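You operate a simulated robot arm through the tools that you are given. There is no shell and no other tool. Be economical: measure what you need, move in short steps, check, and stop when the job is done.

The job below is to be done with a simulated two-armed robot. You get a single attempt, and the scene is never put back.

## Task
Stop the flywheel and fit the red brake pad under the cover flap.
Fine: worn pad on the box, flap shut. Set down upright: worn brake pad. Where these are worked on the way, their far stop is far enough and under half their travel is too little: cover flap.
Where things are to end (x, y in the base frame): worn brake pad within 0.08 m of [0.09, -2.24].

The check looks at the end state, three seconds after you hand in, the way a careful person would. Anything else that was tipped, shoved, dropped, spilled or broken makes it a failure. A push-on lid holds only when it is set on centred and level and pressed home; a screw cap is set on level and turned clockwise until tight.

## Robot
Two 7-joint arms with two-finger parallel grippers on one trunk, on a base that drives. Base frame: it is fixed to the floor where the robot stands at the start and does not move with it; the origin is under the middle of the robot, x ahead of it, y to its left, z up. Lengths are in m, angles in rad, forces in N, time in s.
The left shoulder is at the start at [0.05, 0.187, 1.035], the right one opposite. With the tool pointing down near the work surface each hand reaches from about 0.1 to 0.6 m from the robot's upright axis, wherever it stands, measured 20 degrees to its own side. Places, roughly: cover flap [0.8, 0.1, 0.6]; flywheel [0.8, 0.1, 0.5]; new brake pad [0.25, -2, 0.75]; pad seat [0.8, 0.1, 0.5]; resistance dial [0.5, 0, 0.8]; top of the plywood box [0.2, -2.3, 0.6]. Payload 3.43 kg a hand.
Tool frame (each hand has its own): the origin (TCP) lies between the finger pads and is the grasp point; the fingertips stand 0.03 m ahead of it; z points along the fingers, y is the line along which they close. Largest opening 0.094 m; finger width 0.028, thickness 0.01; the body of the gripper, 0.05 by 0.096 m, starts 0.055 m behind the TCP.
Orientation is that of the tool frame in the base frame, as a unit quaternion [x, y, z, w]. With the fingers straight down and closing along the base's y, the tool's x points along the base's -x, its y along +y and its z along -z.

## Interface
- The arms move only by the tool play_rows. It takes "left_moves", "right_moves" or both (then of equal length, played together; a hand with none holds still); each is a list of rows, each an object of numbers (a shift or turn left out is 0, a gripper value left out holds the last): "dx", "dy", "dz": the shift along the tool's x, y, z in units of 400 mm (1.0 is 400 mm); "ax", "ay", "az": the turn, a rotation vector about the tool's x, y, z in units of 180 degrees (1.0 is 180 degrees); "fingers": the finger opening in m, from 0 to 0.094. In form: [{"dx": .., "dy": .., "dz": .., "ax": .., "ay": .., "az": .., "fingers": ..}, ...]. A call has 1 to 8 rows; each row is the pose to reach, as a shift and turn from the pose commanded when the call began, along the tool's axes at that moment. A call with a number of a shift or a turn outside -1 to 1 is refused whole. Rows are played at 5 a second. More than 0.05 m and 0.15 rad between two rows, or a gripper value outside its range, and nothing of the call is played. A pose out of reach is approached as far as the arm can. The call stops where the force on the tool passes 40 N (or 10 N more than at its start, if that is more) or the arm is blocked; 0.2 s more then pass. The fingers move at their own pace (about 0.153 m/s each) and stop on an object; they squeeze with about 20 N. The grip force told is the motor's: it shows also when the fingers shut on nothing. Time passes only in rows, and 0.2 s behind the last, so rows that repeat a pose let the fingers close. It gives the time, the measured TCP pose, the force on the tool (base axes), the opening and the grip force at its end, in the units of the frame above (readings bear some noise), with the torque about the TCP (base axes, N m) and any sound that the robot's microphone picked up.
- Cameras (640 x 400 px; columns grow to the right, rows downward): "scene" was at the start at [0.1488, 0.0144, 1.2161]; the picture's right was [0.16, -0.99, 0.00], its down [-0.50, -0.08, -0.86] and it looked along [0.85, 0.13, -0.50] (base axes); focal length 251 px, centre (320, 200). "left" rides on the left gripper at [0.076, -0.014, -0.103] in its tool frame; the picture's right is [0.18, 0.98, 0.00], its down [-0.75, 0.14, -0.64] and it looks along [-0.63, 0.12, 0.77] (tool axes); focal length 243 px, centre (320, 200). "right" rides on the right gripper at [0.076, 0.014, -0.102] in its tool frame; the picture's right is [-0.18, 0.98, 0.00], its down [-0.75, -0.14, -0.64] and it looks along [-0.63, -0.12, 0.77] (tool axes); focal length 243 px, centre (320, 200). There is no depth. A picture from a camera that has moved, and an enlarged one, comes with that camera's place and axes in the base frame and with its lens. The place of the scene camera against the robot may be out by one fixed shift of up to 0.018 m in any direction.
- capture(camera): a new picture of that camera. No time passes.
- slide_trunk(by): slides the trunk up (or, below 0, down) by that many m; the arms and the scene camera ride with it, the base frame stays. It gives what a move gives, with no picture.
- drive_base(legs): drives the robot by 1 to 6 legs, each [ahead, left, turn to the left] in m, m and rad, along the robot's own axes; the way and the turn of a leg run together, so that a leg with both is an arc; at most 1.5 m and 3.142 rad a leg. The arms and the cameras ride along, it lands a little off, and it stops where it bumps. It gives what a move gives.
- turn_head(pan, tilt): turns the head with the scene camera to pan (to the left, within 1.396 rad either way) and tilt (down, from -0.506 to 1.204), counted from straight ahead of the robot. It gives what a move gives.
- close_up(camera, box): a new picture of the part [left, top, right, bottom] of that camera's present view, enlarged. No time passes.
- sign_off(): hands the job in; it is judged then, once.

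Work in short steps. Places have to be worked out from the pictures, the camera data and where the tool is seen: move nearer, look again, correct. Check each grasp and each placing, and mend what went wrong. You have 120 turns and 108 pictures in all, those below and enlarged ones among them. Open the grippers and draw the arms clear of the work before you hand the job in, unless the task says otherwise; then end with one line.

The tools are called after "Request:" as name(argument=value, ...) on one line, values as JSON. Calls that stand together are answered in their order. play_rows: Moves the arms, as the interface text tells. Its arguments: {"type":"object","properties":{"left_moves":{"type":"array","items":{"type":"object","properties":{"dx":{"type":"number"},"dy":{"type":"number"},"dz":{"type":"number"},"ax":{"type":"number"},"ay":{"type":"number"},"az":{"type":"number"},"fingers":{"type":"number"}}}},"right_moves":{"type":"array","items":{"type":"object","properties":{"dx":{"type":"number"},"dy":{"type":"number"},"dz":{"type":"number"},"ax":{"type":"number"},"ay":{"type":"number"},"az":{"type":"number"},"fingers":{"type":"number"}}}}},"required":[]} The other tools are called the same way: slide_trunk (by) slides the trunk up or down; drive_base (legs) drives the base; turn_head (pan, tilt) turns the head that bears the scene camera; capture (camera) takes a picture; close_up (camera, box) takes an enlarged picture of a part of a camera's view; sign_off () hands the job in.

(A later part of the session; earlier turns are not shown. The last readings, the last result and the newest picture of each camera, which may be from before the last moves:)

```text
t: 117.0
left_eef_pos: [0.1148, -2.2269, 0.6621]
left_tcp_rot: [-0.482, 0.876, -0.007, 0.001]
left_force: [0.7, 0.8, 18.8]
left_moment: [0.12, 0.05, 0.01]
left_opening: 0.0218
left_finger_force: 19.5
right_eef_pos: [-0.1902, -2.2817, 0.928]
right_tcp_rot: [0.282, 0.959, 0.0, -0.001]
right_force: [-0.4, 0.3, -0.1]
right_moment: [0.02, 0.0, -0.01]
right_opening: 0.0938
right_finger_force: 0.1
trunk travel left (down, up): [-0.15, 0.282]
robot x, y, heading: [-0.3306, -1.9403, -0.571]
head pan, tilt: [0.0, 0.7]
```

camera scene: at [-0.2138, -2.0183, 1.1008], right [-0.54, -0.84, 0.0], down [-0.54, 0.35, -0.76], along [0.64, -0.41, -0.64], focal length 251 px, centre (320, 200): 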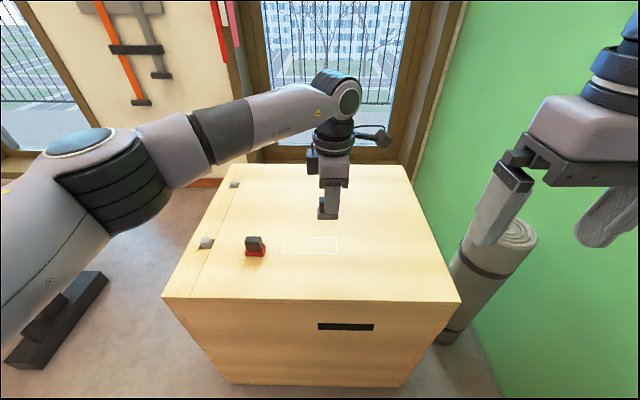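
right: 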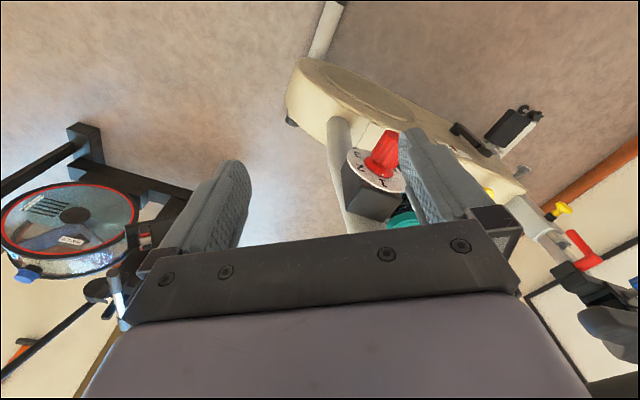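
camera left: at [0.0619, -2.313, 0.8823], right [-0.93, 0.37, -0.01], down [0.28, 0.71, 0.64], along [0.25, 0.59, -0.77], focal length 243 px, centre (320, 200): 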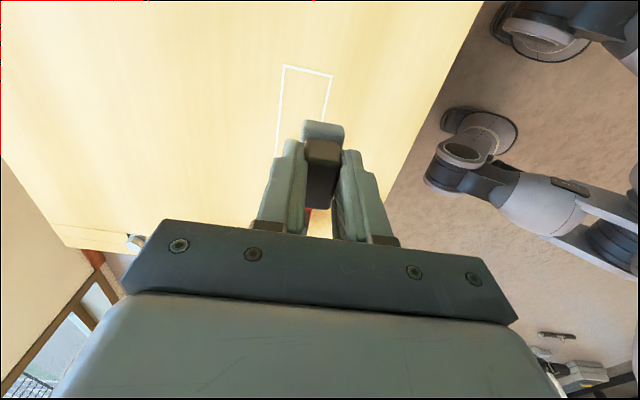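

Contact at z≈0.663. Release, rise 0.09, and shift 0.15 left over the new pad.

Request:
play_rows(left_moves=[{"dz": 0.08, "fingers": 0.05}, {"dz": 0.08, "fingers": 0.05}, {"dz": 0.0}, {"dz": -0.1}, {"dz": -0.2}, {"dz": -0.2, "dx": -0.1}, {"dz": -0.2, "dx": -0.2}, {"dz": -0.2, "dx": -0.3}])

Request:
play_rows(left_moves=[{"dx": -0.075}, {"dx": -0.075}])

Request:
capture(camera="left")

Request:
close_up(camera="scene", box=[220, 160, 380, 270])

```text
t: 117.4
left_eef_pos: [0.1151, -2.2259, 0.6392]
left_tcp_rot: [-0.481, 0.877, -0.003, 0.002]
left_force: [-1.6, 2.9, 9.1]
left_moment: [0.27, 0.3, -0.12]
left_opening: 0.0518
left_finger_force: 1.4
right_eef_pos: [-0.189, -2.2826, 0.9269]
right_tcp_rot: [0.282, 0.959, 0.001, -0.003]
right_force: [-0.7, 0.2, -0.7]
right_moment: [0.02, 0.01, 0.0]
right_opening: 0.0941
right_finger_force: 0.1
trunk travel left (down, up): [-0.15, 0.282]
robot x, y, heading: [-0.335, -1.9383, -0.566]
head pan, tilt: [0.0, 0.7]
stopped in row 2 (left hand): the force on the tool passed its limit (the readings are from after the stop); the commanded pose is now the measured one
```

```text
t: 118.0
left_eef_pos: [0.129, -2.2046, 0.6404]
left_tcp_rot: [-0.48, 0.877, -0.007, 0.0]
left_force: [-8.7, -16.5, 19.2]
left_moment: [0.05, 0.63, 0.52]
left_opening: 0.0486
left_finger_force: 0.0
right_eef_pos: [-0.1916, -2.2833, 0.9272]
right_tcp_rot: [0.283, 0.959, 0.0, -0.001]
right_force: [-0.2, -0.4, -0.4]
right_moment: [-0.03, 0.0, 0.02]
right_opening: 0.0939
right_finger_force: 0.1
trunk travel left (down, up): [-0.15, 0.282]
robot x, y, heading: [-0.3335, -1.944, -0.569]
head pan, tilt: [0.0, 0.7]
```

```text
24 pictures are left
camera left: at [0.0983, -2.2749, 0.7437], right [-0.93, 0.38, -0.01], down [0.28, 0.72, 0.64], along [0.25, 0.59, -0.77], focal length 243 px, centre (320, 200)
```

left: 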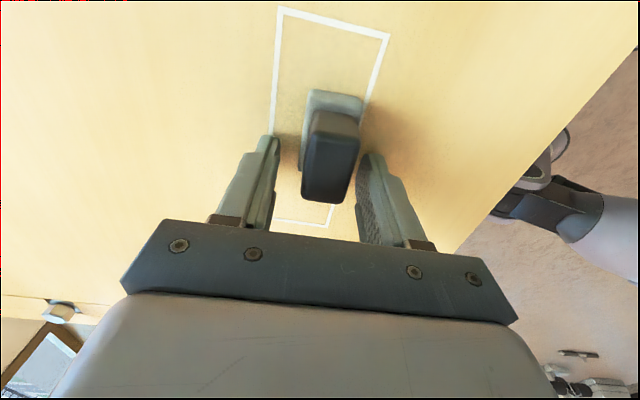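

```text
3.64 times, centred on (300, 215) of scene
camera zoom: at [-0.2152, -2.0184, 1.1012], right [-0.54, -0.84, 0.0], down [-0.54, 0.35, -0.77], along [0.64, -0.41, -0.64], focal length 911 px, centre (393, 146)
```

zoom: 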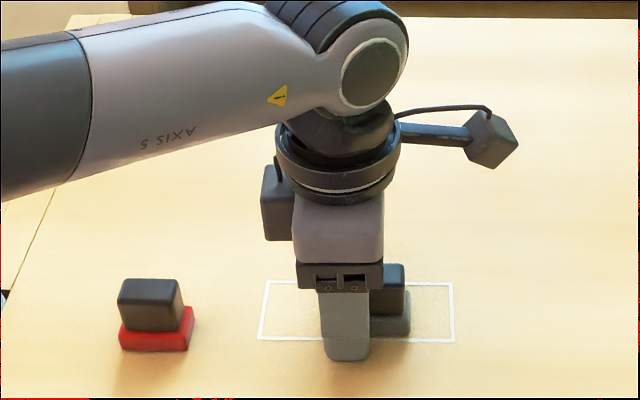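

My release row pressed the fingertips down to the box, but the worn pad stands upright in the outline, untouched between the fingers. Rise straight up now.

Request:
play_rows(left_moves=[{"dz": -0.03}, {"dz": -0.1}, {"dz": -0.2}, {"dz": -0.3}, {"dz": -0.3, "dx": -0.1}, {"dz": -0.3, "dx": -0.2}, {"dz": -0.3, "dx": -0.3}, {"dz": -0.3, "dx": -0.3}])

Request:
capture(camera="left")

```text
t: 119.8
left_eef_pos: [0.1946, -2.101, 0.7596]
left_tcp_rot: [-0.48, 0.877, -0.004, 0.001]
left_force: [-0.4, 0.4, 1.0]
left_moment: [0.01, -0.02, 0.02]
left_opening: 0.0498
left_finger_force: 0.0
right_eef_pos: [-0.189, -2.282, 0.9266]
right_tcp_rot: [0.283, 0.959, 0.0, -0.003]
right_force: [-0.7, 0.2, -1.3]
right_moment: [0.0, -0.03, -0.02]
right_opening: 0.0938
right_finger_force: 0.0
trunk travel left (down, up): [-0.15, 0.282]
robot x, y, heading: [-0.3325, -1.94, -0.573]
head pan, tilt: [0.0, 0.7]
```

```text
22 pictures are left
camera left: at [0.1655, -2.1712, 0.8623], right [-0.93, 0.37, -0.01], down [0.28, 0.71, 0.64], along [0.24, 0.59, -0.77], focal length 243 px, centre (320, 200)
```

left: 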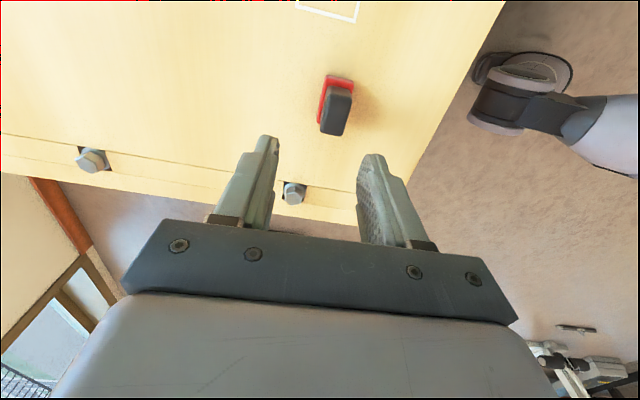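

New pad is aligned with the tool; it's 0.014 nearer. I shift, with dx to reproduce the worn pad's grip offset, descend to z≈0.667 and close.

Request:
play_rows(left_moves=[{"dx": 0.02, "dy": 0.0355}, {"dx": 0.02, "dy": 0.0355, "dz": 0.07}, {"dx": 0.02, "dy": 0.0355, "dz": 0.14}, {"dx": 0.02, "dy": 0.0355, "dz": 0.2}, {"dx": 0.02, "dy": 0.0355, "dz": 0.231}, {"dx": 0.02, "dy": 0.0355, "dz": 0.231}])

Request:
close_up(camera="left", box=[240, 100, 400, 240])

```text
t: 121.2
left_eef_pos: [0.179, -2.1003, 0.6656]
left_tcp_rot: [-0.481, 0.877, -0.003, 0.001]
left_force: [-0.5, 0.0, -0.3]
left_moment: [0.01, -0.01, 0.03]
left_opening: 0.0499
left_finger_force: 0.1
right_eef_pos: [-0.1893, -2.2815, 0.9261]
right_tcp_rot: [0.283, 0.959, 0.0, -0.002]
right_force: [0.2, -0.4, 0.3]
right_moment: [-0.02, 0.0, 0.01]
right_opening: 0.094
right_finger_force: 0.0
trunk travel left (down, up): [-0.15, 0.282]
robot x, y, heading: [-0.333, -1.942, -0.571]
head pan, tilt: [0.0, 0.7]
```

```text
2.86 times, centred on (320, 170) of left
camera zoom: at [0.1492, -2.1697, 0.7691], right [-0.93, 0.37, -0.01], down [0.28, 0.71, 0.64], along [0.24, 0.59, -0.77], focal length 693 px, centre (320, 286)
```

zoom: 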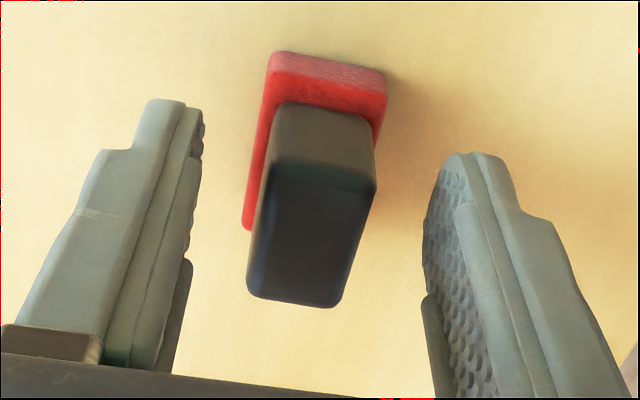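

The relation matches the worn-pad grip image. Close and lift.

Request:
play_rows(left_moves=[{"fingers": 0.0}, {"fingers": 0.0}, {"fingers": 0.0}, {"dz": -0.04}, {"dz": -0.12}, {"dz": -0.22}, {"dz": -0.3}])

Request:
capture(camera="left")

```text
t: 122.8
left_eef_pos: [0.1781, -2.0987, 0.7871]
left_tcp_rot: [-0.48, 0.877, -0.003, 0.0]
left_force: [0.3, 0.2, -0.5]
left_moment: [0.02, -0.02, 0.0]
left_opening: 0.0209
left_finger_force: 20.3
right_eef_pos: [-0.1901, -2.284, 0.9258]
right_tcp_rot: [0.283, 0.959, 0.001, -0.003]
right_force: [0.3, -0.8, 0.3]
right_moment: [-0.02, -0.03, 0.02]
right_opening: 0.094
right_finger_force: 0.0
trunk travel left (down, up): [-0.15, 0.282]
robot x, y, heading: [-0.335, -1.9419, -0.574]
head pan, tilt: [0.0, 0.7]
```

```text
20 pictures are left
camera left: at [0.1485, -2.1691, 0.8903], right [-0.93, 0.37, -0.01], down [0.28, 0.71, 0.64], along [0.24, 0.59, -0.77], focal length 243 px, centre (320, 200)
```

left: 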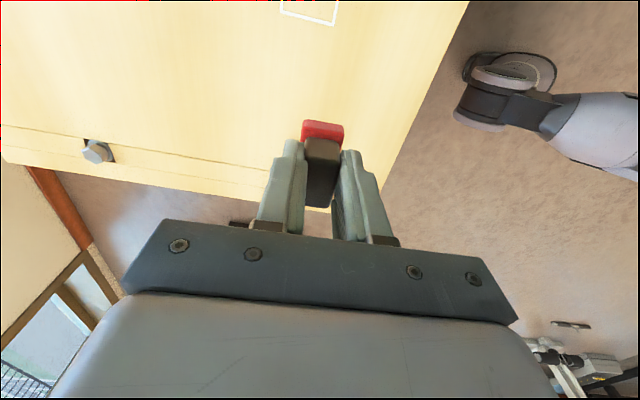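

New pad held identically. Retract the hand and drive back by the reverse path.

Request:
play_rows(left_moves=[{"dy": 0.09, "dx": 0.03}, {"dy": 0.18, "dx": 0.06}, {"dy": 0.27, "dx": 0.1}, {"dy": 0.36, "dx": 0.13}, {"dy": 0.45, "dx": 0.16}, {"dy": 0.54, "dx": 0.19}, {"dy": 0.54, "dx": 0.19}])

Request:
drive_base(legs=[[-0.4, 0, 0], [-0.37, 1.128, 0], [-0.37, 1.128, 0]])

```text
t: 124.4
left_eef_pos: [-0.0436, -2.0471, 0.7831]
left_tcp_rot: [-0.481, 0.877, -0.002, 0.001]
left_force: [-0.8, -0.2, 1.2]
left_moment: [0.01, -0.01, 0.02]
left_opening: 0.0213
left_finger_force: 20.7
right_eef_pos: [-0.1895, -2.2829, 0.9266]
right_tcp_rot: [0.283, 0.959, 0.0, -0.002]
right_force: [-0.1, -0.3, 0.2]
right_moment: [-0.01, -0.01, -0.01]
right_opening: 0.0938
right_finger_force: 0.1
trunk travel left (down, up): [-0.15, 0.282]
robot x, y, heading: [-0.3279, -1.9402, -0.572]
head pan, tilt: [0.0, 0.7]
```

```text
t: 138.1
left_eef_pos: [0.1859, 0.4586, 0.7836]
left_tcp_rot: [-0.485, 0.875, -0.003, 0.002]
left_force: [0.7, 0.8, 0.1]
left_moment: [0.06, 0.01, -0.02]
left_opening: 0.0209
left_finger_force: 19.9
right_eef_pos: [0.0413, 0.2209, 0.9279]
right_tcp_rot: [0.279, 0.96, 0.001, -0.002]
right_force: [0.0, 0.9, -0.4]
right_moment: [-0.05, 0.03, -0.01]
right_opening: 0.0938
right_finger_force: 0.0
trunk travel left (down, up): [-0.15, 0.282]
robot x, y, heading: [-0.108, 0.5662, -0.563]
head pan, tilt: [0.0, 0.7]
```

Drive back in to the previous stance at the bike.

Request:
drive_base(legs=[[0.475, 0.028, 0]])

Request:
capture(camera="scene")

```text
t: 140.9
left_eef_pos: [0.5981, 0.236, 0.783]
left_tcp_rot: [-0.486, 0.874, -0.003, 0.002]
left_force: [0.6, -0.1, 0.0]
left_moment: [0.03, -0.01, 0.01]
left_opening: 0.021
left_finger_force: 20.3
right_eef_pos: [0.454, -0.0017, 0.9269]
right_tcp_rot: [0.277, 0.961, 0.0, -0.003]
right_force: [-0.1, -0.4, -0.2]
right_moment: [-0.03, -0.01, -0.01]
right_opening: 0.0941
right_finger_force: 0.0
trunk travel left (down, up): [-0.15, 0.282]
robot x, y, heading: [0.3058, 0.3361, -0.559]
head pan, tilt: [0.0, 0.7]
```

```text
19 pictures are left
camera scene: at [0.4274, 0.2622, 1.1008], right [-0.53, -0.85, 0.0], down [-0.55, 0.34, -0.76], along [0.65, -0.4, -0.64], focal length 251 px, centre (320, 200)
```

scene: 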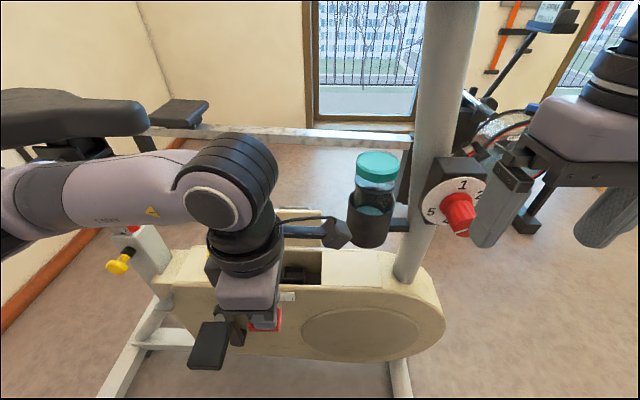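

Move over the seat: hover at [0.764,0.1226,0.74], then verify.

Request:
play_rows(left_moves=[{"dx": 0.004, "dy": -0.09, "az": 0.003}, {"dx": 0.008, "dy": -0.18, "az": 0.003}, {"dx": 0.012, "dy": -0.27, "az": 0.003}, {"dx": 0.016, "dy": -0.36, "az": 0.003}, {"dx": 0.02, "dy": -0.45, "az": 0.003}, {"dx": 0.0225, "dy": -0.502, "az": 0.003, "dz": 0.05}, {"dx": 0.0225, "dy": -0.502, "az": 0.003, "dz": 0.1}, {"dx": 0.0225, "dy": -0.502, "az": 0.003, "dz": 0.1}])

Request:
capture(camera="left")

```text
t: 142.7
left_eef_pos: [0.7645, 0.1214, 0.7451]
left_tcp_rot: [-0.483, 0.876, -0.003, 0.002]
left_force: [-0.9, 0.5, -1.0]
left_moment: [-0.01, -0.01, -0.03]
left_opening: 0.0209
left_finger_force: 20.2
right_eef_pos: [0.4554, -0.0015, 0.926]
right_tcp_rot: [0.277, 0.961, 0.001, -0.002]
right_force: [-0.3, -0.8, 0.4]
right_moment: [0.0, -0.04, 0.0]
right_opening: 0.0938
right_finger_force: 0.2
trunk travel left (down, up): [-0.15, 0.282]
robot x, y, heading: [0.3071, 0.3375, -0.556]
head pan, tilt: [0.0, 0.7]
```

```text
18 pictures are left
camera left: at [0.7346, 0.0509, 0.8477], right [-0.93, 0.37, -0.01], down [0.28, 0.71, 0.64], along [0.24, 0.59, -0.77], focal length 243 px, centre (320, 200)
```

left: 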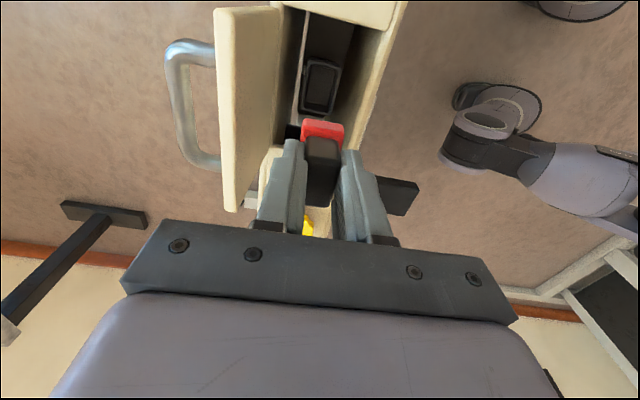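

The view matches the one right after extraction. Descend to z≈0.615, then look at the entry.

Request:
play_rows(left_moves=[{"dy": 0.003, "dz": 0.08}, {"dy": 0.003, "dz": 0.16}, {"dy": 0.003, "dz": 0.24}, {"dy": 0.003, "dz": 0.31}, {"dy": 0.003, "dz": 0.31}])

Request:
close_up(camera="left", box=[240, 90, 400, 230])

```text
t: 143.9
left_eef_pos: [0.7644, 0.1231, 0.6189]
left_tcp_rot: [-0.482, 0.876, -0.004, 0.001]
left_force: [-0.7, -0.1, -1.2]
left_moment: [0.0, 0.0, -0.02]
left_opening: 0.021
left_finger_force: 20.1
right_eef_pos: [0.455, -0.0025, 0.9261]
right_tcp_rot: [0.277, 0.961, 0.0, -0.002]
right_force: [-0.4, 0.1, -0.1]
right_moment: [0.0, 0.0, -0.01]
right_opening: 0.0942
right_finger_force: 0.2
trunk travel left (down, up): [-0.15, 0.282]
robot x, y, heading: [0.3039, 0.3362, -0.554]
head pan, tilt: [0.0, 0.7]
```

```text
2.86 times, centred on (320, 160) of left
camera zoom: at [0.7345, 0.0519, 0.7224], right [-0.93, 0.37, -0.01], down [0.28, 0.71, 0.64], along [0.24, 0.59, -0.77], focal length 693 px, centre (320, 314)
```

zoom: 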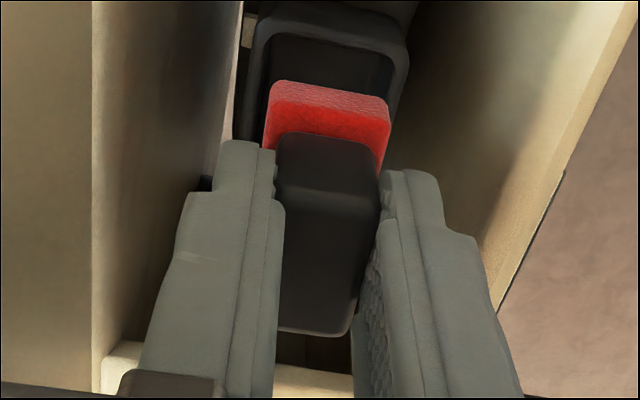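

Lined up with the seat. Lower slowly to the seated height 0.581.

Request:
play_rows(left_moves=[{"dz": 0.02}, {"dz": 0.035}, {"dz": 0.05}, {"dz": 0.06}, {"dz": 0.07}, {"dz": 0.08}, {"dz": 0.09}, {"dz": 0.095}])

Request:
close_up(camera="left", box=[240, 90, 400, 230])

```text
t: 145.7
left_eef_pos: [0.7647, 0.1221, 0.5825]
left_tcp_rot: [-0.482, 0.876, -0.003, 0.001]
left_force: [-0.5, 0.8, 2.4]
left_moment: [0.08, 0.02, -0.03]
left_opening: 0.021
left_finger_force: 20.0
right_eef_pos: [0.4546, -0.0011, 0.9267]
right_tcp_rot: [0.276, 0.961, 0.001, -0.003]
right_force: [-0.3, 0.1, -0.5]
right_moment: [0.01, 0.0, 0.0]
right_opening: 0.094
right_finger_force: 0.1
trunk travel left (down, up): [-0.15, 0.282]
robot x, y, heading: [0.3059, 0.3374, -0.556]
head pan, tilt: [0.0, 0.7]
```

```text
2.86 times, centred on (320, 160) of left
camera zoom: at [0.7355, 0.051, 0.6851], right [-0.93, 0.37, -0.01], down [0.28, 0.71, 0.64], along [0.24, 0.59, -0.77], focal length 693 px, centre (320, 314)
```

zoom: 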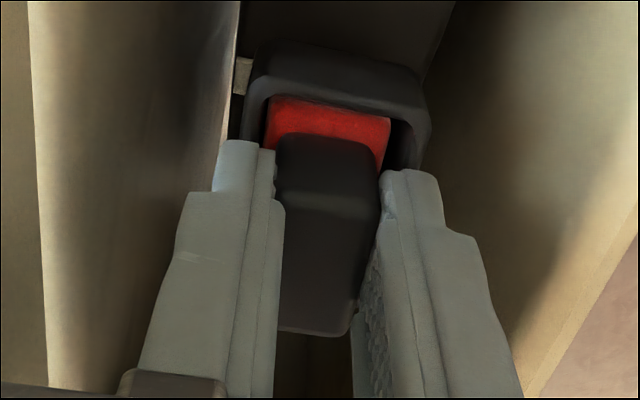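

The red pad is in the seat. Press gently a few mm until resisted, release, and rise.

Request:
play_rows(left_moves=[{"dz": 0.006}, {"dz": 0.012}, {"dz": 0.016}])

```text
t: 146.5
left_eef_pos: [0.7664, 0.1209, 0.5779]
left_tcp_rot: [-0.482, 0.876, -0.006, 0.002]
left_force: [-0.1, 0.9, 21.5]
left_moment: [0.15, 0.15, 0.06]
left_opening: 0.0213
left_finger_force: 19.5
right_eef_pos: [0.4544, -0.003, 0.9264]
right_tcp_rot: [0.277, 0.961, 0.001, -0.003]
right_force: [-0.3, -0.4, 0.5]
right_moment: [0.0, -0.02, 0.03]
right_opening: 0.0942
right_finger_force: 0.1
trunk travel left (down, up): [-0.15, 0.282]
robot x, y, heading: [0.3065, 0.3391, -0.557]
head pan, tilt: [0.0, 0.7]
```

Fully seated (21 N). Relieve 4 mm upward, open, and rise clear.

Request:
play_rows(left_moves=[{"dz": -0.012}, {"dz": -0.012, "fingers": 0.046}, {"dz": -0.012, "fingers": 0.046}, {"dz": -0.012, "fingers": 0.046}, {"dz": -0.06}, {"dz": -0.15}, {"dz": -0.25}, {"dz": -0.35}])

Request:
capture(camera="left")

```text
t: 148.3
left_eef_pos: [0.7632, 0.1224, 0.719]
left_tcp_rot: [-0.483, 0.876, -0.003, 0.002]
left_force: [0.1, 0.7, 0.2]
left_moment: [-0.01, 0.0, 0.02]
left_opening: 0.0458
left_finger_force: 0.1
right_eef_pos: [0.4547, -0.0017, 0.9261]
right_tcp_rot: [0.276, 0.961, 0.001, -0.002]
right_force: [0.1, -0.7, 0.2]
right_moment: [-0.04, 0.01, 0.0]
right_opening: 0.0942
right_finger_force: 0.0
trunk travel left (down, up): [-0.15, 0.282]
robot x, y, heading: [0.3076, 0.3399, -0.556]
head pan, tilt: [0.0, 0.7]
```

```text
15 pictures are left
camera left: at [0.7333, 0.0518, 0.8213], right [-0.93, 0.37, -0.01], down [0.28, 0.71, 0.64], along [0.24, 0.59, -0.77], focal length 243 px, centre (320, 200)
```

left: 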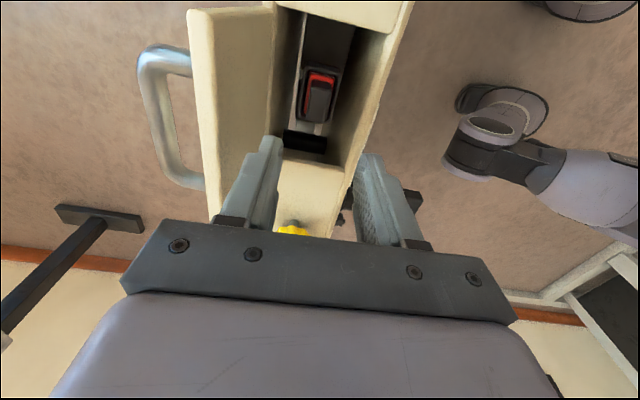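

New pad seated. Now back to the handle: rise, go to the release point [0.848,0.064], and check before descending.

Request:
play_rows(left_moves=[{"dz": -0.09, "fingers": 0.04}, {"dz": -0.17}, {"dz": -0.17, "dy": -0.09, "dx": 0.005}, {"dz": -0.17, "dy": -0.18, "dx": 0.01}, {"dz": -0.17, "dy": -0.256, "dx": 0.0128}, {"dz": -0.17, "dy": -0.256, "dx": 0.0128}])

Request:
capture(camera="left")

```text
t: 149.7
left_eef_pos: [0.8433, 0.0646, 0.786]
left_tcp_rot: [-0.482, 0.876, -0.003, 0.003]
left_force: [-0.9, 0.5, 0.6]
left_moment: [0.02, 0.01, 0.01]
left_opening: 0.0399
left_finger_force: 0.0
left hand out of reach, approached as far as the arm can: row 5, 6
right_eef_pos: [0.4552, -0.0024, 0.9268]
right_tcp_rot: [0.277, 0.961, 0.001, -0.003]
right_force: [-0.8, 0.0, 0.1]
right_moment: [0.01, 0.01, 0.04]
right_opening: 0.0939
right_finger_force: 0.1
trunk travel left (down, up): [-0.15, 0.282]
robot x, y, heading: [0.3082, 0.3379, -0.557]
head pan, tilt: [0.0, 0.7]
```

```text
14 pictures are left
camera left: at [0.8142, -0.0062, 0.8883], right [-0.93, 0.37, -0.01], down [0.28, 0.71, 0.64], along [0.24, 0.59, -0.77], focal length 243 px, centre (320, 200)
```

left: 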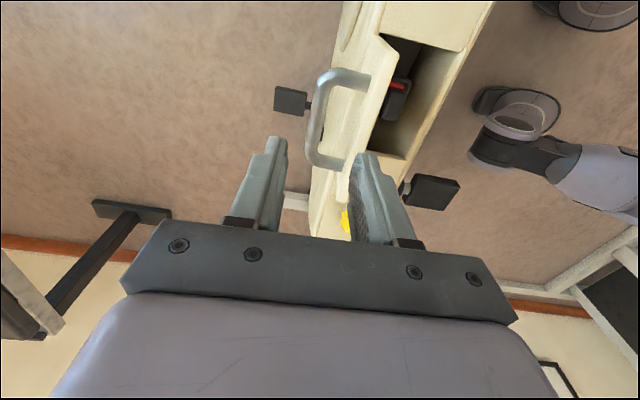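

The bar is within 4 mm of the centre line. Descend 0.1 with a touch forward.

Request:
play_rows(left_moves=[{"dy": -0.01, "dz": 0.06}, {"dy": -0.01, "dz": 0.12}, {"dy": -0.01, "dz": 0.18}, {"dy": -0.01, "dz": 0.22}, {"dy": -0.01, "dz": 0.25}, {"dy": -0.01, "dz": 0.25}])

Request:
capture(camera="left")

```text
t: 150.8
left_eef_pos: [0.8483, 0.0636, 0.702]
left_tcp_rot: [-0.482, 0.876, -0.013, 0.006]
left_force: [-0.9, 2.2, 18.0]
left_moment: [0.4, 0.5, -0.01]
left_opening: 0.0415
left_finger_force: 0.5
left hand out of reach, approached as far as the arm can: row 4, 5
right_eef_pos: [0.4539, -0.0015, 0.9273]
right_tcp_rot: [0.277, 0.961, 0.0, -0.002]
right_force: [0.2, -0.1, -0.4]
right_moment: [0.01, -0.01, -0.01]
right_opening: 0.0941
right_finger_force: 0.0
trunk travel left (down, up): [-0.15, 0.282]
robot x, y, heading: [0.3035, 0.3386, -0.555]
head pan, tilt: [0.0, 0.7]
stopped in row 5 (left hand): the force on the tool passed its limit (the readings are from after the stop); the commanded pose is now the measured one
```

```text
13 pictures are left
camera left: at [0.817, -0.0053, 0.8055], right [-0.93, 0.37, -0.02], down [0.27, 0.72, 0.64], along [0.25, 0.58, -0.77], focal length 243 px, centre (320, 200)
```

left: 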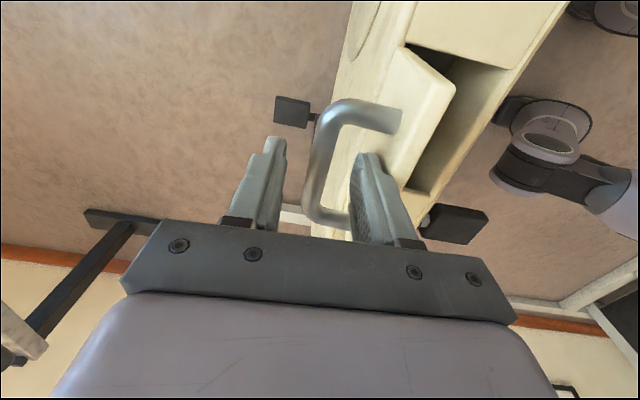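

The near fingertip rests on the flap, but the bar is well between the fingers. Raise 4 mm and close here.

Request:
play_rows(left_moves=[{"dz": -0.01}, {"dz": -0.01, "fingers": 0.0}, {"dz": -0.01, "fingers": 0.0}, {"dz": -0.01, "fingers": 0.0}])

```text
t: 151.8
left_eef_pos: [0.8465, 0.0659, 0.7001]
left_tcp_rot: [-0.48, 0.877, -0.009, 0.004]
left_force: [-6.2, 6.5, -7.8]
left_moment: [0.18, 0.17, -1.33]
left_opening: 0.0142
left_finger_force: 45.1
right_eef_pos: [0.455, -0.002, 0.9259]
right_tcp_rot: [0.277, 0.961, 0.001, -0.002]
right_force: [-0.2, -0.5, 0.1]
right_moment: [0.01, -0.01, 0.02]
right_opening: 0.094
right_finger_force: 0.0
trunk travel left (down, up): [-0.15, 0.282]
robot x, y, heading: [0.3048, 0.3371, -0.56]
head pan, tilt: [0.0, 0.7]
```

Bar gripped. Follow the recorded opening path in reverse.

Request:
play_rows(left_moves=[{"dy": 0.022, "dz": -0.012}, {"dy": 0.044, "dz": -0.018}, {"dy": 0.075, "dz": -0.022}, {"dy": 0.1, "dz": -0.023}, {"dy": 0.125, "dz": -0.02}, {"dy": 0.148, "dz": -0.014}, {"dy": 0.17, "dz": -0.008}, {"dy": 0.19, "dz": 0.0}])

Request:
close_up(camera="scene", box=[200, 170, 400, 300])

```text
t: 153.6
left_eef_pos: [0.8473, 0.0649, 0.7013]
left_tcp_rot: [-0.482, 0.876, -0.006, 0.003]
left_force: [-11.8, 8.1, -14.4]
left_moment: [0.25, 0.36, -1.3]
left_opening: 0.0141
left_finger_force: 44.4
left hand out of reach, approached as far as the arm can: row 1, 2, 3, 4, 5, 6, 7, 8
right_eef_pos: [0.4551, -0.0025, 0.9253]
right_tcp_rot: [0.276, 0.961, 0.001, -0.003]
right_force: [-0.2, 0.7, 0.1]
right_moment: [-0.02, -0.03, -0.02]
right_opening: 0.094
right_finger_force: 0.0
trunk travel left (down, up): [-0.15, 0.282]
robot x, y, heading: [0.304, 0.3395, -0.554]
head pan, tilt: [0.0, 0.7]
```

```text
3.08 times, centred on (300, 235) of scene
camera zoom: at [0.4277, 0.2621, 1.1007], right [-0.53, -0.85, 0.0], down [-0.55, 0.34, -0.76], along [0.65, -0.4, -0.64], focal length 771 px, centre (382, 92)
```

zoom: 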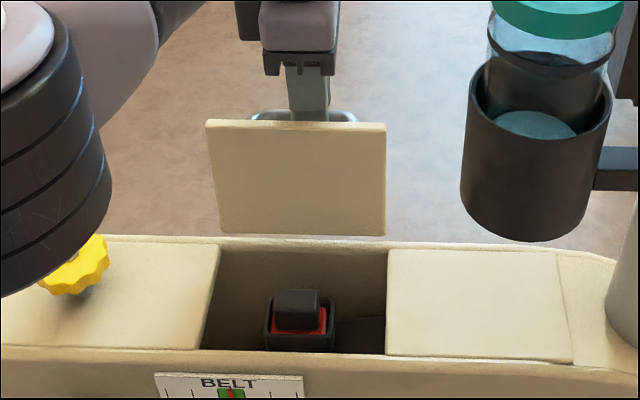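

The stretched arm refuses the slight rise. I pull the flap back by driving the base back 0.04 m instead.

Request:
drive_base(legs=[[-0.04, 0, 0]])

```text
t: 154.5
left_eef_pos: [0.8154, 0.0857, 0.7091]
left_tcp_rot: [-0.482, 0.876, -0.014, 0.008]
left_force: [3.7, 3.4, 34.4]
left_moment: [0.3, -0.2, -1.25]
left_opening: 0.0144
left_finger_force: 44.5
right_eef_pos: [0.4201, 0.0195, 0.9278]
right_tcp_rot: [0.277, 0.961, 0.0, -0.001]
right_force: [0.0, -0.7, 0.1]
right_moment: [0.03, -0.01, 0.02]
right_opening: 0.0943
right_finger_force: 0.1
trunk travel left (down, up): [-0.15, 0.282]
robot x, y, heading: [0.2692, 0.3606, -0.558]
head pan, tilt: [0.0, 0.7]
```

The flap follows. Now pull back with the arm (pure backward).

Request:
play_rows(left_moves=[{"dy": 0.025}, {"dy": 0.05}, {"dy": 0.075}, {"dy": 0.1}, {"dy": 0.12, "dz": 0.01}])

Request:
close_up(camera="scene", box=[200, 170, 400, 300])

```text
t: 155.7
left_eef_pos: [0.8166, 0.0859, 0.7092]
left_tcp_rot: [-0.482, 0.876, -0.014, 0.007]
left_force: [1.6, -1.6, 18.7]
left_moment: [0.23, -0.33, -1.25]
left_opening: 0.014
left_finger_force: 45.6
left hand out of reach, approached as far as the arm can: row 1, 2, 3, 4, 5
right_eef_pos: [0.4198, 0.0196, 0.9279]
right_tcp_rot: [0.277, 0.961, 0.0, 0.0]
right_force: [-0.3, -0.4, 0.0]
right_moment: [-0.02, 0.02, 0.0]
right_opening: 0.0941
right_finger_force: 0.0
trunk travel left (down, up): [-0.15, 0.282]
robot x, y, heading: [0.2718, 0.3604, -0.561]
head pan, tilt: [0.0, 0.7]
```

```text
3.08 times, centred on (300, 235) of scene
camera zoom: at [0.3927, 0.2836, 1.1011], right [-0.53, -0.85, 0.0], down [-0.55, 0.34, -0.77], along [0.65, -0.41, -0.64], focal length 771 px, centre (382, 92)
```

zoom: 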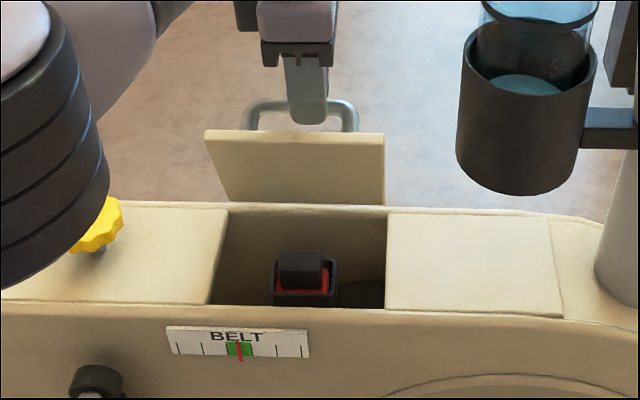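

Keep using the base: back another 0.035 m, then use the trunk for lowering.

Request:
drive_base(legs=[[-0.035, 0, 0]])

Request:
play_rows(left_moves=[{"dy": 0.015, "dz": 0.01}, {"dy": 0.03, "dz": 0.025}])

```text
t: 156.6
left_eef_pos: [0.7872, 0.1052, 0.7038]
left_tcp_rot: [-0.483, 0.875, -0.01, 0.005]
left_force: [2.8, 4.6, -12.9]
left_moment: [0.0, 0.26, -1.33]
left_opening: 0.0142
left_finger_force: 44.8
right_eef_pos: [0.3933, 0.0373, 0.9259]
right_tcp_rot: [0.276, 0.961, 0.0, -0.003]
right_force: [0.8, 0.8, 0.6]
right_moment: [-0.02, -0.06, -0.01]
right_opening: 0.0942
right_finger_force: 0.0
trunk travel left (down, up): [-0.15, 0.282]
robot x, y, heading: [0.2397, 0.3805, -0.556]
head pan, tilt: [0.0, 0.7]
```

```text
t: 157.2
left_eef_pos: [0.7857, 0.1059, 0.7041]
left_tcp_rot: [-0.483, 0.875, -0.01, 0.008]
left_force: [3.5, 10.3, 11.6]
left_moment: [-0.03, 0.0, -1.32]
left_opening: 0.0139
left_finger_force: 44.8
left hand out of reach, approached as far as the arm can: row 1, 2
right_eef_pos: [0.392, 0.0381, 0.928]
right_tcp_rot: [0.276, 0.961, 0.0, -0.002]
right_force: [0.4, -0.9, 0.3]
right_moment: [0.0, 0.02, -0.02]
right_opening: 0.0941
right_finger_force: 0.0
trunk travel left (down, up): [-0.15, 0.282]
robot x, y, heading: [0.244, 0.3757, -0.562]
head pan, tilt: [0.0, 0.7]
```

At ~50° open. Alternate small base-back and trunk-down steps along the arc.

Request:
drive_base(legs=[[-0.017, 0, 0]])

Request:
slide_trunk(by=-0.014)

Request:
drive_base(legs=[[-0.017, 0, 0]])

Request:
slide_trunk(by=-0.016)

```text
t: 157.9
left_eef_pos: [0.7729, 0.1148, 0.6959]
left_tcp_rot: [-0.484, 0.875, -0.007, 0.004]
left_force: [15.5, 5.0, -23.8]
left_moment: [0.28, -0.3, -1.34]
left_opening: 0.0141
left_finger_force: 44.7
right_eef_pos: [0.3792, 0.0455, 0.9252]
right_tcp_rot: [0.277, 0.961, 0.0, -0.004]
right_force: [-0.4, -0.5, 0.3]
right_moment: [0.03, -0.03, 0.03]
right_opening: 0.0942
right_finger_force: 0.1
trunk travel left (down, up): [-0.15, 0.282]
robot x, y, heading: [0.2265, 0.3863, -0.557]
head pan, tilt: [0.0, 0.7]
```

```text
t: 158.5
left_eef_pos: [0.7695, 0.1159, 0.695]
left_tcp_rot: [-0.48, 0.877, -0.005, 0.007]
left_force: [-7.7, 10.5, 14.9]
left_moment: [0.13, 0.59, -1.35]
left_opening: 0.0142
left_finger_force: 45.1
right_eef_pos: [0.3764, 0.0476, 0.914]
right_tcp_rot: [0.276, 0.961, 0.0, -0.002]
right_force: [1.1, 0.5, 0.2]
right_moment: [-0.02, -0.03, 0.02]
right_opening: 0.0943
right_finger_force: 0.1
trunk travel left (down, up): [-0.138, 0.294]
robot x, y, heading: [0.2268, 0.3879, -0.557]
head pan, tilt: [0.0, 0.7]
stopped: the force on the tool passed its limit (the readings are from after the stop); the commanded pose is now the measured one
```

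```text
t: 159.7
left_eef_pos: [0.7583, 0.1239, 0.685]
left_tcp_rot: [-0.48, 0.877, -0.008, 0.007]
left_force: [7.1, -3.5, -12.4]
left_moment: [-0.41, 0.05, -1.36]
left_opening: 0.0138
left_finger_force: 45.0
right_eef_pos: [0.3648, 0.0543, 0.9143]
right_tcp_rot: [0.277, 0.961, 0.001, -0.003]
right_force: [-0.7, 0.1, 0.0]
right_moment: [0.02, 0.0, 0.01]
right_opening: 0.0941
right_finger_force: 0.2
trunk travel left (down, up): [-0.138, 0.294]
robot x, y, heading: [0.209, 0.3981, -0.557]
head pan, tilt: [0.0, 0.7]
stopped in leg 1: the force on the tool passed its limit (the readings are from after the stop); the commanded pose is now the measured one
```

```text
t: 160.3
left_eef_pos: [0.7539, 0.1276, 0.677]
left_tcp_rot: [-0.479, 0.878, 0.0, 0.006]
left_force: [-11.4, 13.0, 11.6]
left_moment: [0.36, 0.43, -1.38]
left_opening: 0.0135
left_finger_force: 45.2
right_eef_pos: [0.3619, 0.0562, 0.9002]
right_tcp_rot: [0.276, 0.961, 0.001, -0.001]
right_force: [-0.4, 0.2, -0.2]
right_moment: [-0.01, -0.04, -0.03]
right_opening: 0.0938
right_finger_force: 0.0
trunk travel left (down, up): [-0.123, 0.308]
robot x, y, heading: [0.2127, 0.3976, -0.556]
head pan, tilt: [0.0, 0.7]
stopped: the force on the tool passed its limit (the readings are from after the stop); the commanded pose is now the measured one
```

Flap ~25° from shut. Try the arm again for the last part.

Request:
play_rows(left_moves=[{"dy": 0.012, "dz": 0.012}, {"dy": 0.022, "dz": 0.03}, {"dy": 0.032, "dz": 0.05}, {"dy": 0.04, "dz": 0.07}, {"dy": 0.046, "dz": 0.09}])

Request:
close_up(camera="scene", box=[200, 150, 400, 280])

```text
t: 160.8
left_eef_pos: [0.751, 0.1291, 0.6726]
left_tcp_rot: [-0.478, 0.878, 0.005, 0.005]
left_force: [-10.9, 12.6, 11.8]
left_moment: [0.29, 0.4, -1.39]
left_opening: 0.0134
left_finger_force: 45.3
left hand out of reach, approached as far as the arm can: row 1, 2
right_eef_pos: [0.3625, 0.0576, 0.8995]
right_tcp_rot: [0.276, 0.961, 0.001, -0.002]
right_force: [-0.1, -0.5, 0.4]
right_moment: [-0.01, -0.01, 0.0]
right_opening: 0.0943
right_finger_force: 0.0
trunk travel left (down, up): [-0.123, 0.308]
robot x, y, heading: [0.2093, 0.3968, -0.553]
head pan, tilt: [0.0, 0.7]
stopped in row 2 (left hand): the force on the tool passed its limit (the readings are from after the stop); the commanded pose is now the measured one
```

```text
3.08 times, centred on (300, 215) of scene
camera zoom: at [0.3337, 0.3218, 1.0743], right [-0.53, -0.85, 0.0], down [-0.55, 0.34, -0.77], along [0.65, -0.4, -0.64], focal length 771 px, centre (382, 154)
```

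zoom: 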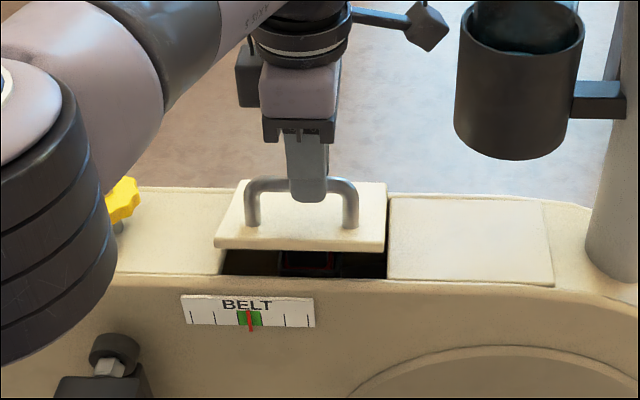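

Flap is ~20° from shut. Release the bar, and push the handle down from above with closed fingers.

Request:
play_rows(left_moves=[{"fingers": 0.06}, {"fingers": 0.06}, {"fingers": 0.06}, {"dz": -0.05}, {"dz": -0.12}, {"dz": -0.12}])

Request:
close_up(camera="scene", box=[200, 150, 400, 280])

```text
t: 162.2
left_eef_pos: [0.7523, 0.1276, 0.718]
left_tcp_rot: [-0.481, 0.877, 0.005, 0.004]
left_force: [-0.4, -0.4, -0.3]
left_moment: [-0.01, 0.0, 0.01]
left_opening: 0.0601
left_finger_force: 0.0
right_eef_pos: [0.364, 0.0563, 0.8993]
right_tcp_rot: [0.275, 0.961, 0.001, -0.002]
right_force: [-0.3, 0.8, 0.1]
right_moment: [0.01, -0.01, 0.02]
right_opening: 0.0943
right_finger_force: 0.0
trunk travel left (down, up): [-0.123, 0.308]
robot x, y, heading: [0.2106, 0.3944, -0.556]
head pan, tilt: [0.0, 0.7]
```

```text
3.08 times, centred on (300, 215) of scene
camera zoom: at [0.3352, 0.3204, 1.0741], right [-0.53, -0.85, 0.0], down [-0.55, 0.34, -0.77], along [0.65, -0.4, -0.64], focal length 771 px, centre (382, 154)
```

zoom: 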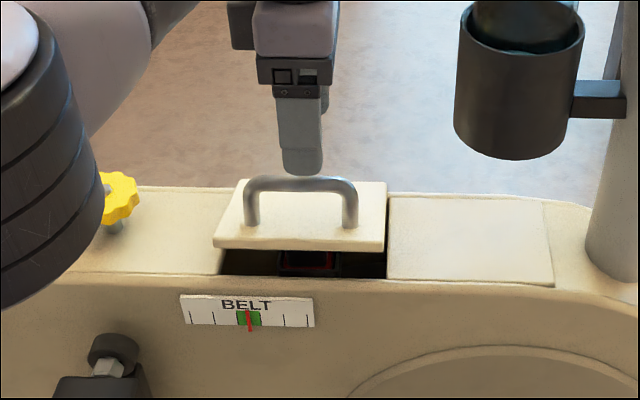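

It holds by friction. Close the fingers, move 0.03 to the near side of the bar and press the flap down.

Request:
play_rows(left_moves=[{"dy": 0.04, "fingers": 0.0}, {"dy": 0.078, "fingers": 0.0}, {"dy": 0.078, "fingers": 0.0}, {"dy": 0.078, "dz": 0.06}, {"dy": 0.078, "dz": 0.11}])

Request:
capture(camera="left")

```text
t: 163.3
left_eef_pos: [0.7305, 0.1075, 0.7039]
left_tcp_rot: [-0.491, 0.871, -0.006, -0.022]
left_force: [2.5, 2.4, 0.8]
left_moment: [-0.11, 0.14, 0.0]
left_opening: 0.0001
left_finger_force: 20.1
left hand out of reach, approached as far as the arm can: row 1, 2, 3, 4, 5
right_eef_pos: [0.3638, 0.0577, 0.9007]
right_tcp_rot: [0.274, 0.962, -0.001, -0.003]
right_force: [-0.6, 0.1, -0.2]
right_moment: [-0.07, 0.01, -0.01]
right_opening: 0.0942
right_finger_force: 0.0
trunk travel left (down, up): [-0.123, 0.308]
robot x, y, heading: [0.2103, 0.3983, -0.552]
head pan, tilt: [0.0, 0.7]
```

```text
8 pictures are left
camera left: at [0.7071, 0.0399, 0.8093], right [-0.94, 0.35, 0.02], down [0.29, 0.74, 0.61], along [0.2, 0.58, -0.79], focal length 243 px, centre (320, 200)
```

left: 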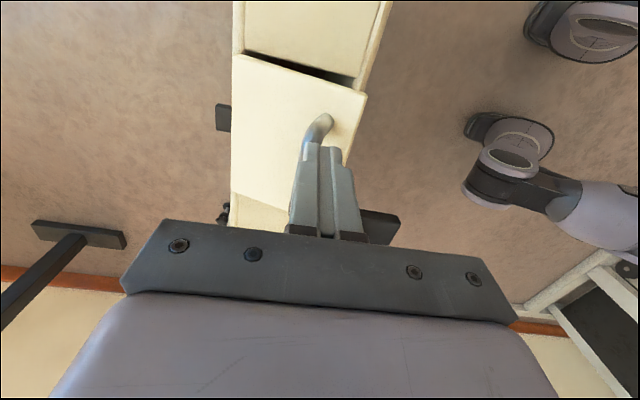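

The robot is now 0.1 m farther back, so it's simply over-reaching. Raise the hand via the trunk a bit, drive ahead 0.09.

Request:
slide_trunk(by=0.06)

Request:
drive_base(legs=[[0.09, 0, 0]])

```text
t: 164.3
left_eef_pos: [0.7345, 0.1122, 0.7561]
left_tcp_rot: [-0.488, 0.873, 0.004, 0.006]
left_force: [-0.1, 0.4, 0.8]
left_moment: [-0.09, 0.02, -0.04]
left_opening: 0.0
left_finger_force: 20.0
right_eef_pos: [0.3625, 0.0569, 0.9597]
right_tcp_rot: [0.276, 0.961, 0.001, -0.003]
right_force: [0.7, 0.1, -0.2]
right_moment: [-0.04, 0.01, -0.01]
right_opening: 0.0938
right_finger_force: 0.0
trunk travel left (down, up): [-0.183, 0.248]
robot x, y, heading: [0.2121, 0.394, -0.56]
head pan, tilt: [0.0, 0.7]
```

```text
t: 165.5
left_eef_pos: [0.8116, 0.0645, 0.7553]
left_tcp_rot: [-0.489, 0.872, 0.007, 0.006]
left_force: [0.2, 1.1, 0.6]
left_moment: [0.0, -0.02, -0.01]
left_opening: 0.0
left_finger_force: 19.6
right_eef_pos: [0.4398, 0.0069, 0.9607]
right_tcp_rot: [0.275, 0.961, 0.0, -0.003]
right_force: [0.2, 0.0, -0.5]
right_moment: [0.02, 0.01, 0.02]
right_opening: 0.0939
right_finger_force: 0.2
trunk travel left (down, up): [-0.183, 0.248]
robot x, y, heading: [0.2889, 0.3502, -0.555]
head pan, tilt: [0.0, 0.7]
```

Move to above the flap's near strip, [0.7265,0.144,0.745].

Request:
play_rows(left_moves=[{"dx": -0.02, "dy": 0.1}, {"dx": -0.04, "dy": 0.2}, {"dx": -0.059, "dy": 0.285, "dz": 0.02}, {"dx": -0.059, "dy": 0.285, "dz": 0.03}])

Request:
capture(camera="left")

```text
t: 166.5
left_eef_pos: [0.7288, 0.1454, 0.743]
left_tcp_rot: [-0.489, 0.872, 0.004, 0.006]
left_force: [0.1, 0.0, 0.7]
left_moment: [0.01, -0.02, 0.04]
left_opening: 0.0
left_finger_force: 20.2
right_eef_pos: [0.441, 0.0083, 0.9599]
right_tcp_rot: [0.275, 0.961, 0.0, -0.003]
right_force: [-0.5, 0.2, 0.1]
right_moment: [0.02, 0.04, -0.04]
right_opening: 0.0941
right_finger_force: 0.0
trunk travel left (down, up): [-0.183, 0.248]
robot x, y, heading: [0.292, 0.341, -0.555]
head pan, tilt: [0.0, 0.7]
```

```text
7 pictures are left
camera left: at [0.6999, 0.0729, 0.845], right [-0.93, 0.36, 0.0], down [0.27, 0.71, 0.65], along [0.23, 0.61, -0.76], focal length 243 px, centre (320, 200)
```

left: 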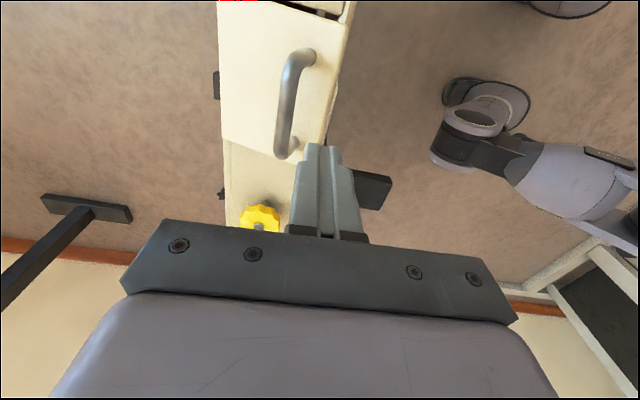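

TCP lies between bar and near edge. Press straight down until the flap is shut.

Request:
play_rows(left_moves=[{"dy": -0.01, "dz": 0.08}, {"dy": -0.01, "dz": 0.15}, {"dy": -0.01, "dz": 0.2}, {"dy": -0.01, "dz": 0.24}, {"dy": -0.01, "dz": 0.27}, {"dy": -0.01, "dz": 0.3}, {"dy": -0.01, "dz": 0.33}, {"dy": -0.01, "dz": 0.35}])

Request:
close_up(camera="scene", box=[200, 170, 400, 300])

```text
t: 167.9
left_eef_pos: [0.7223, 0.151, 0.6219]
left_tcp_rot: [-0.484, 0.875, 0.018, 0.002]
left_force: [-8.5, 7.9, 2.5]
left_moment: [-0.04, -0.02, -0.14]
left_opening: 0.0001
left_finger_force: 20.1
right_eef_pos: [0.4398, 0.0081, 0.9595]
right_tcp_rot: [0.275, 0.962, 0.001, -0.003]
right_force: [-0.1, -1.5, 0.4]
right_moment: [0.04, 0.03, 0.01]
right_opening: 0.0937
right_finger_force: 0.1
trunk travel left (down, up): [-0.183, 0.248]
robot x, y, heading: [0.29, 0.3479, -0.56]
head pan, tilt: [0.0, 0.7]
stopped in row 7 (left hand): the force on the tool passed its limit (the readings are from after the stop); the commanded pose is now the measured one
```

```text
3.08 times, centred on (300, 235) of scene
camera zoom: at [0.4116, 0.2734, 1.134], right [-0.53, -0.85, 0.0], down [-0.55, 0.34, -0.77], along [0.65, -0.4, -0.64], focal length 771 px, centre (382, 92)
```

zoom: 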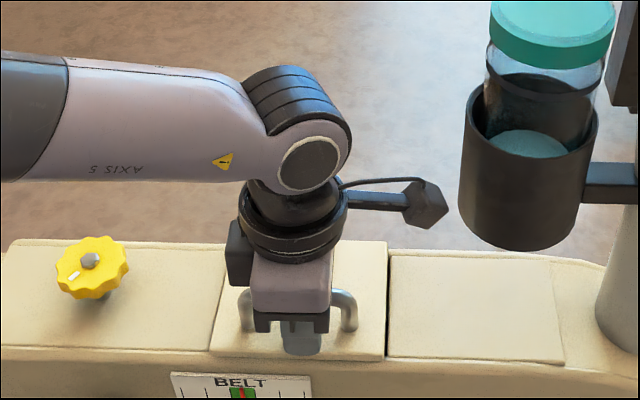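

Looks shut. Rise, and press once more on the handle bar itself to make sure it's home.

Request:
play_rows(left_moves=[{"dz": -0.06}, {"dz": -0.15}, {"dz": -0.2, "dy": -0.04}, {"dz": -0.2, "dy": -0.06}])

Request:
close_up(camera="scene", box=[200, 170, 400, 300])

```text
t: 168.9
left_eef_pos: [0.7445, 0.1336, 0.7017]
left_tcp_rot: [-0.485, 0.874, 0.015, 0.002]
left_force: [-0.2, -0.1, 0.4]
left_moment: [-0.01, 0.05, 0.02]
left_opening: 0.0001
left_finger_force: 20.0
right_eef_pos: [0.4398, 0.009, 0.959]
right_tcp_rot: [0.276, 0.961, 0.001, -0.003]
right_force: [0.5, 0.3, -0.1]
right_moment: [0.0, 0.0, 0.0]
right_opening: 0.0938
right_finger_force: 0.1
trunk travel left (down, up): [-0.183, 0.248]
robot x, y, heading: [0.2889, 0.3498, -0.556]
head pan, tilt: [0.0, 0.7]
```

```text
3.08 times, centred on (300, 235) of scene
camera zoom: at [0.4121, 0.2729, 1.1341], right [-0.53, -0.85, 0.0], down [-0.55, 0.34, -0.76], along [0.65, -0.4, -0.64], focal length 771 px, centre (382, 92)
```

zoom: 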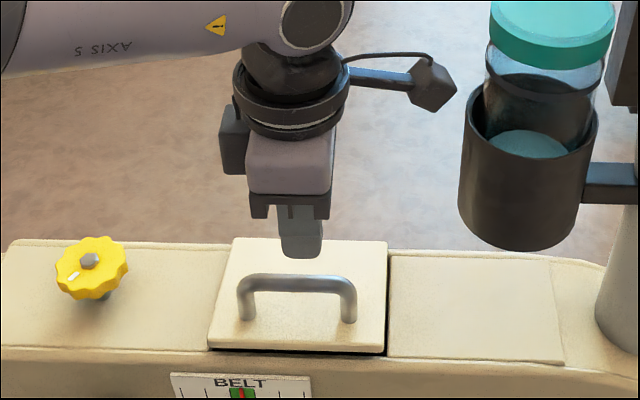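

A thin shadow at the near edge suggests a degree or two left. Press down on the bar's top.

Request:
play_rows(left_moves=[{"dy": 0.014}, {"dy": 0.014, "dz": 0.06}, {"dy": 0.014, "dz": 0.1}, {"dy": 0.014, "dz": 0.12}, {"dy": 0.014, "dz": 0.135}, {"dy": 0.014, "dz": 0.15}, {"dy": 0.014, "dz": 0.165}, {"dy": 0.014, "dz": 0.18}])

```text
t: 170.1
left_eef_pos: [0.7407, 0.1359, 0.6601]
left_tcp_rot: [-0.485, 0.874, 0.013, 0.003]
left_force: [-4.2, 6.6, 17.7]
left_moment: [0.33, 0.07, 0.14]
left_opening: 0.0
left_finger_force: 20.1
right_eef_pos: [0.4385, 0.0096, 0.9596]
right_tcp_rot: [0.275, 0.961, 0.001, -0.002]
right_force: [-0.2, 0.3, 0.2]
right_moment: [0.03, 0.01, -0.02]
right_opening: 0.094
right_finger_force: 0.0
trunk travel left (down, up): [-0.183, 0.248]
robot x, y, heading: [0.2909, 0.3479, -0.555]
head pan, tilt: [0.0, 0.7]
stopped in row 5 (left hand): the force on the tool passed its limit (the readings are from after the stop); the commanded pose is now the measured one
```

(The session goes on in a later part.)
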